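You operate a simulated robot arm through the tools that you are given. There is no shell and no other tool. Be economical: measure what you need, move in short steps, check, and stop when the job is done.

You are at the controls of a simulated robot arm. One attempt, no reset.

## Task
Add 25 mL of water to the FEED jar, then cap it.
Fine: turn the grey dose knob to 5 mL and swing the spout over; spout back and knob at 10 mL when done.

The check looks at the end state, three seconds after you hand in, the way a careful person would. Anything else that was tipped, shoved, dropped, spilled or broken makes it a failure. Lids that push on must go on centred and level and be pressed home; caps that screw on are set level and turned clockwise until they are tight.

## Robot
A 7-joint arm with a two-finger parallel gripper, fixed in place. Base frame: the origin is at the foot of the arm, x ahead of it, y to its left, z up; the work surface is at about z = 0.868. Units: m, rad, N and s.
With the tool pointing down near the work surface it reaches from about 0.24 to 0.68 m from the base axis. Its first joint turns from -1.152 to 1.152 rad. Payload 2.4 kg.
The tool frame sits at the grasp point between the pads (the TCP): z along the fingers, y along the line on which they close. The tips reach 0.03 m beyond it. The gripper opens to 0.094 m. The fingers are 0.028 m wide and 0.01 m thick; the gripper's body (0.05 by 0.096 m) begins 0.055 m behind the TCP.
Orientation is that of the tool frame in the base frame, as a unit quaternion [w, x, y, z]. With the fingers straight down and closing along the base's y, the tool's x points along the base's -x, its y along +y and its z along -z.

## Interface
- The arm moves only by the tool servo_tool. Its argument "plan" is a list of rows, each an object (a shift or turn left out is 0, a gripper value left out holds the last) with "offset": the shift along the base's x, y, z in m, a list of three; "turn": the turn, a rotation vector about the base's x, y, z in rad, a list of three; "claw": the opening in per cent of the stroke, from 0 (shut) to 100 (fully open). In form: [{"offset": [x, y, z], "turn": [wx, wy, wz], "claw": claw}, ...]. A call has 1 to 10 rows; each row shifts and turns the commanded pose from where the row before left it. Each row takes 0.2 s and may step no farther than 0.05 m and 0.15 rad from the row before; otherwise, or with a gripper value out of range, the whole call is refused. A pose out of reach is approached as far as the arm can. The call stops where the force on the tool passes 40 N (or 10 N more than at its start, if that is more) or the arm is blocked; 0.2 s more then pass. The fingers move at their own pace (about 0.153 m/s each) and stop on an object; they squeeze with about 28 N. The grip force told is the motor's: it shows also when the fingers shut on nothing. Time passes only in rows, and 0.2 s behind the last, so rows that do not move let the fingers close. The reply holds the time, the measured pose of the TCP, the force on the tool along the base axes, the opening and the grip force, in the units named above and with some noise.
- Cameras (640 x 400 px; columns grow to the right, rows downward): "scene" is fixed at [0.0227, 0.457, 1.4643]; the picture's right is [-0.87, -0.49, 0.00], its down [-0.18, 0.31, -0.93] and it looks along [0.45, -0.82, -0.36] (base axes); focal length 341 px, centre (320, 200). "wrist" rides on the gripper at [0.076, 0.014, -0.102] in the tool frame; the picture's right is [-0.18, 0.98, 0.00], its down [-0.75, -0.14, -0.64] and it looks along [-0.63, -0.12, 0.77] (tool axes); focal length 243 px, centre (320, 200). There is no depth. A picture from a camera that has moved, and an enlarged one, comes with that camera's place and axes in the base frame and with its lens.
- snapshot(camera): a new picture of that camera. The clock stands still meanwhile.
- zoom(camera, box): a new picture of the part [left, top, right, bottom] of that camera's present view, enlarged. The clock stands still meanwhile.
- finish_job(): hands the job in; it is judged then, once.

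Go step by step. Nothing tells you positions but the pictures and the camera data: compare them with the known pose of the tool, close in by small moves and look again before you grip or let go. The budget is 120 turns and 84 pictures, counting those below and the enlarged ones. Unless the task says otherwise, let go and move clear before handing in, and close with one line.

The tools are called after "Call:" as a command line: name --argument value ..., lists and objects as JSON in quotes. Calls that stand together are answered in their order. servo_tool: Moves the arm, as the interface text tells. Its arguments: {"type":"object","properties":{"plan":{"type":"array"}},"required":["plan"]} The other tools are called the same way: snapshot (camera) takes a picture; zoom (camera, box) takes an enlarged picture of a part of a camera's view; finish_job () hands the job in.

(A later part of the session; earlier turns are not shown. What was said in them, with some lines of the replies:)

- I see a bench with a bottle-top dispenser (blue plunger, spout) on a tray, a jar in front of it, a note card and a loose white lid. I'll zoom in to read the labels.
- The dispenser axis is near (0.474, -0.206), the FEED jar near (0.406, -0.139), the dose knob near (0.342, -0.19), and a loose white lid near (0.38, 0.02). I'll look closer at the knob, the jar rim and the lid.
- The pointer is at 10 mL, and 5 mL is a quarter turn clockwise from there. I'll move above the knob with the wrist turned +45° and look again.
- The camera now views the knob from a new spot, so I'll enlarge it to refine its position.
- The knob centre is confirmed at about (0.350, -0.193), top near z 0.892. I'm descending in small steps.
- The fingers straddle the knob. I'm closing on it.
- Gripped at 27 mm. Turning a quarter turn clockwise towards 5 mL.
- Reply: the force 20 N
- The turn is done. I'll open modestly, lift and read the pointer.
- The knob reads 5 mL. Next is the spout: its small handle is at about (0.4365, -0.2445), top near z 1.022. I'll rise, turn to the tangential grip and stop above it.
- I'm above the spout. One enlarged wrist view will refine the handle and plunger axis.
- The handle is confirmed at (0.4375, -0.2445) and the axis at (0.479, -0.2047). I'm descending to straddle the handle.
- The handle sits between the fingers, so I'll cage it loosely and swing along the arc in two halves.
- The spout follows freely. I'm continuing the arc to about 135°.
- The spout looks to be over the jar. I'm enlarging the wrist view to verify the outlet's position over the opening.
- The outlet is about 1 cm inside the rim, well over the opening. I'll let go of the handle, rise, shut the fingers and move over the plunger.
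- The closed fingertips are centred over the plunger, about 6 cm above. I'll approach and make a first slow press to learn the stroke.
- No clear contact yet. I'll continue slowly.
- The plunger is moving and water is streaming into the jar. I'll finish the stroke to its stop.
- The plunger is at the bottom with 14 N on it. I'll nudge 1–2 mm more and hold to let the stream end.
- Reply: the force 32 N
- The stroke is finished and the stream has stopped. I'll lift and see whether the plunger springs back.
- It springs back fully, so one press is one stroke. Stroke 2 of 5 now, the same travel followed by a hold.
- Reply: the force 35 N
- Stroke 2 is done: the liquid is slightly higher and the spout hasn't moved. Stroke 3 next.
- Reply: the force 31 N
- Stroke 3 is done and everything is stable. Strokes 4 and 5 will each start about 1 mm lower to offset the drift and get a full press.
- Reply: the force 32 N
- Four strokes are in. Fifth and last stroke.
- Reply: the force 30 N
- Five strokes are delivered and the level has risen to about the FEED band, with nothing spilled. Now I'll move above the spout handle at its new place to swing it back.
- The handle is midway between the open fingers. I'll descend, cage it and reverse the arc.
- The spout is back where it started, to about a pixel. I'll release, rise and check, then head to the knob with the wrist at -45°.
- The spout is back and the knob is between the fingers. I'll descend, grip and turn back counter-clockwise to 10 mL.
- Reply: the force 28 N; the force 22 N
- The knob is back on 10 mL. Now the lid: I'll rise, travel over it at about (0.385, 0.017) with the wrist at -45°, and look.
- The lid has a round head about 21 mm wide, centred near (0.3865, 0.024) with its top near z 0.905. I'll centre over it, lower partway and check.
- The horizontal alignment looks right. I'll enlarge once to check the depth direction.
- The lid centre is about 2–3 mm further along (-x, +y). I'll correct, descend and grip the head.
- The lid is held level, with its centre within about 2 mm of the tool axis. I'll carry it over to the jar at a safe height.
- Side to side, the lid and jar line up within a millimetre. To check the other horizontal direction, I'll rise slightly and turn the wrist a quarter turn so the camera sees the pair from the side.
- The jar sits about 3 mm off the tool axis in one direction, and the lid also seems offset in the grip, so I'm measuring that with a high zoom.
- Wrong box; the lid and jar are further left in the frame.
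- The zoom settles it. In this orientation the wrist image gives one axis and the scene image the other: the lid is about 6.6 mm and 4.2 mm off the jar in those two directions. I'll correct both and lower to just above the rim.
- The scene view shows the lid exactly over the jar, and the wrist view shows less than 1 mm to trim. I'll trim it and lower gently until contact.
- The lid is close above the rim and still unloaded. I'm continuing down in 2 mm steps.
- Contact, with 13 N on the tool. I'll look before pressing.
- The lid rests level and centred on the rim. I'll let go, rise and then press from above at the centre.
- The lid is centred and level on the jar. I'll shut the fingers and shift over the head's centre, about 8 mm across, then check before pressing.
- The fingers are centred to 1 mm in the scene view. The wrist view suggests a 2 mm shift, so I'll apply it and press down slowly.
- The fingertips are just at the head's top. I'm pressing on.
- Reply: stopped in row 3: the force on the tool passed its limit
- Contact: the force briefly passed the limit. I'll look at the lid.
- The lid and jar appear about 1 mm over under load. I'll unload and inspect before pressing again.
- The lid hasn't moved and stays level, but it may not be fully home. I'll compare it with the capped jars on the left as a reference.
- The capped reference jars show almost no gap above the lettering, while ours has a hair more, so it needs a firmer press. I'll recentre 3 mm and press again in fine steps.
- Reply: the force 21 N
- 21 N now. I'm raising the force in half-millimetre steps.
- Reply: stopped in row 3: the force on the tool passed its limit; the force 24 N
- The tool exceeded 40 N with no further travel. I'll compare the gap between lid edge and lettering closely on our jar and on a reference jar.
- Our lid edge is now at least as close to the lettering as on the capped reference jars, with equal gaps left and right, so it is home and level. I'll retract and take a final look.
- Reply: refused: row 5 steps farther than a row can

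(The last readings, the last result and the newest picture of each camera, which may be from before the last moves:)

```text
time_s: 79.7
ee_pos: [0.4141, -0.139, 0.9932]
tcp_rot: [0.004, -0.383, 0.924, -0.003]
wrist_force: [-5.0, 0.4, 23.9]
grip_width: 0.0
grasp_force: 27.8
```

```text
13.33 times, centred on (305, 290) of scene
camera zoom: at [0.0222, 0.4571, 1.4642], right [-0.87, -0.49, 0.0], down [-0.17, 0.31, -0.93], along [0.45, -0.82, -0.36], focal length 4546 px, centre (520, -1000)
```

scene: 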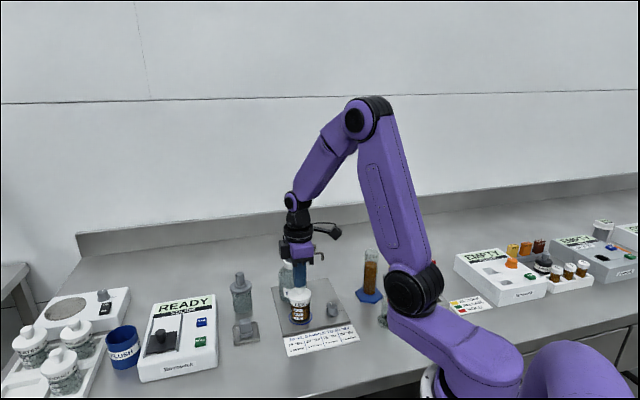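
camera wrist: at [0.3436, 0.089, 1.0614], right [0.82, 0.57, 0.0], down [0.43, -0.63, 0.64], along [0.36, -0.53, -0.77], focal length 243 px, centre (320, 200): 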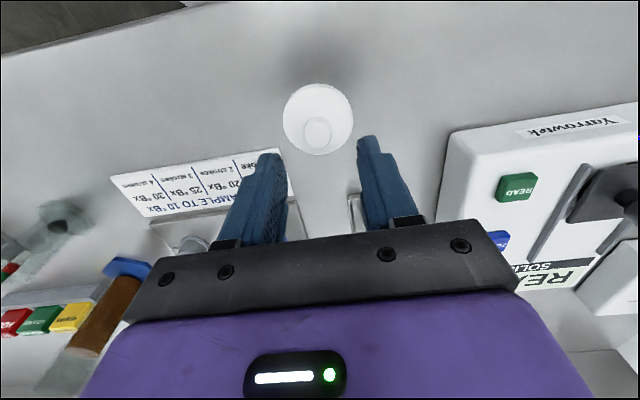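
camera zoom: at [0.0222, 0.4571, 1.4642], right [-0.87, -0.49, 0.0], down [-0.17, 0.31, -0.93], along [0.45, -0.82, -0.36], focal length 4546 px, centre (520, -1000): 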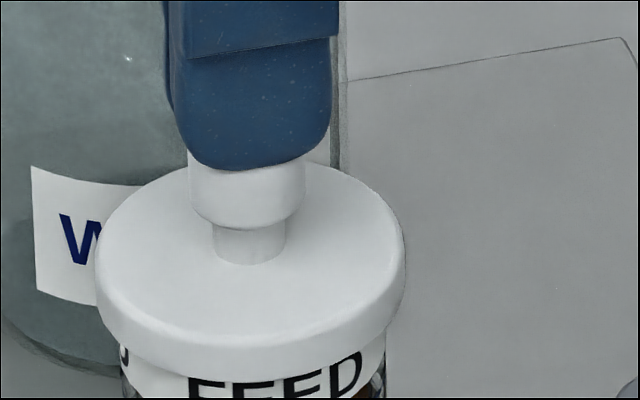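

The retract was refused because one step was too long, so I'm still in contact. I'll give one last firm press and then retract straight up.

Call:
servo_tool --plan '[{"offset": [0, 0, -0.0005]}, {"offset": [0, 0, -0.0005]}, {"offset": [0, 0, -0.0005]}, {}]'

Call:
servo_tool --plan '[{"offset": [0, 0, 0.02]}, {"offset": [0, 0, 0.04]}, {"offset": [0, 0, 0.045]}, {"offset": [0, 0, 0.045]}, {"offset": [-0.025, 0.025, 0.02]}, {}]'

Call:
zoom --camera "scene" --box '[260, 215, 370, 325]'

Call:
zoom --camera "scene" --box '[275, 270, 335, 310]'

```text
time_s: 80.2
ee_pos: [0.4166, -0.1392, 0.9925]
tcp_rot: [0.005, -0.383, 0.924, -0.005]
wrist_force: [-2.8, 1.1, 12.7]
grip_width: 0.0001
grasp_force: 27.9
stopped in row 2: the force on the tool passed its limit (the readings are from after the stop); the commanded pose is now the measured one
```

```text
time_s: 81.7
ee_pos: [0.3911, -0.1138, 1.1625]
tcp_rot: [0.004, -0.383, 0.924, -0.003]
wrist_force: [-0.5, -0.1, 0.0]
grip_width: 0.0002
grasp_force: 27.8
```

```text
3.64 times, centred on (315, 270) of scene
camera zoom: at [0.0227, 0.457, 1.4643], right [-0.87, -0.49, 0.0], down [-0.18, 0.31, -0.93], along [0.45, -0.82, -0.36], focal length 1240 px, centre (338, -54)
```

zoom: 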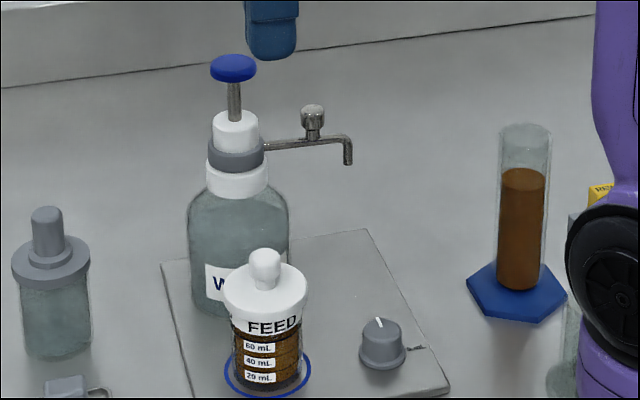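

```text
10.00 times, centred on (305, 290) of scene
camera zoom: at [0.0227, 0.457, 1.4643], right [-0.87, -0.49, 0.0], down [-0.18, 0.31, -0.93], along [0.45, -0.82, -0.36], focal length 3410 px, centre (470, -700)
```

zoom: 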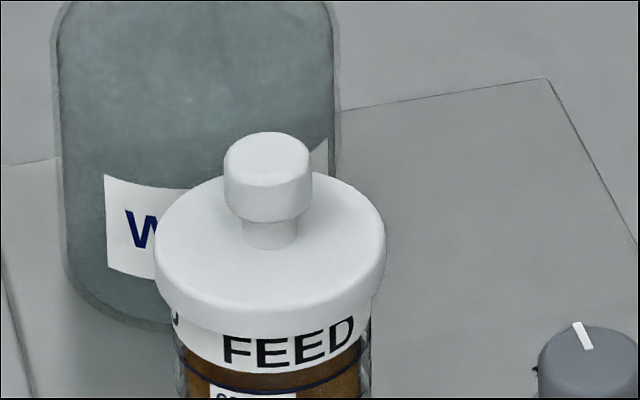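

The lid is level and centred, the spout is back, the knob is on 10 mL, the plunger is up and nothing else has moved, so I'm handing in.

Call:
finish_job

```text
The job is handed in.
```

The FEED jar got five 5 mL strokes, 25 mL of water in all. Its lid is pressed on level, the spout is back where it started, and the knob is on 10 mL. The 25 mL is counted from the strokes, because I couldn't read the level precisely behind the FEED label.
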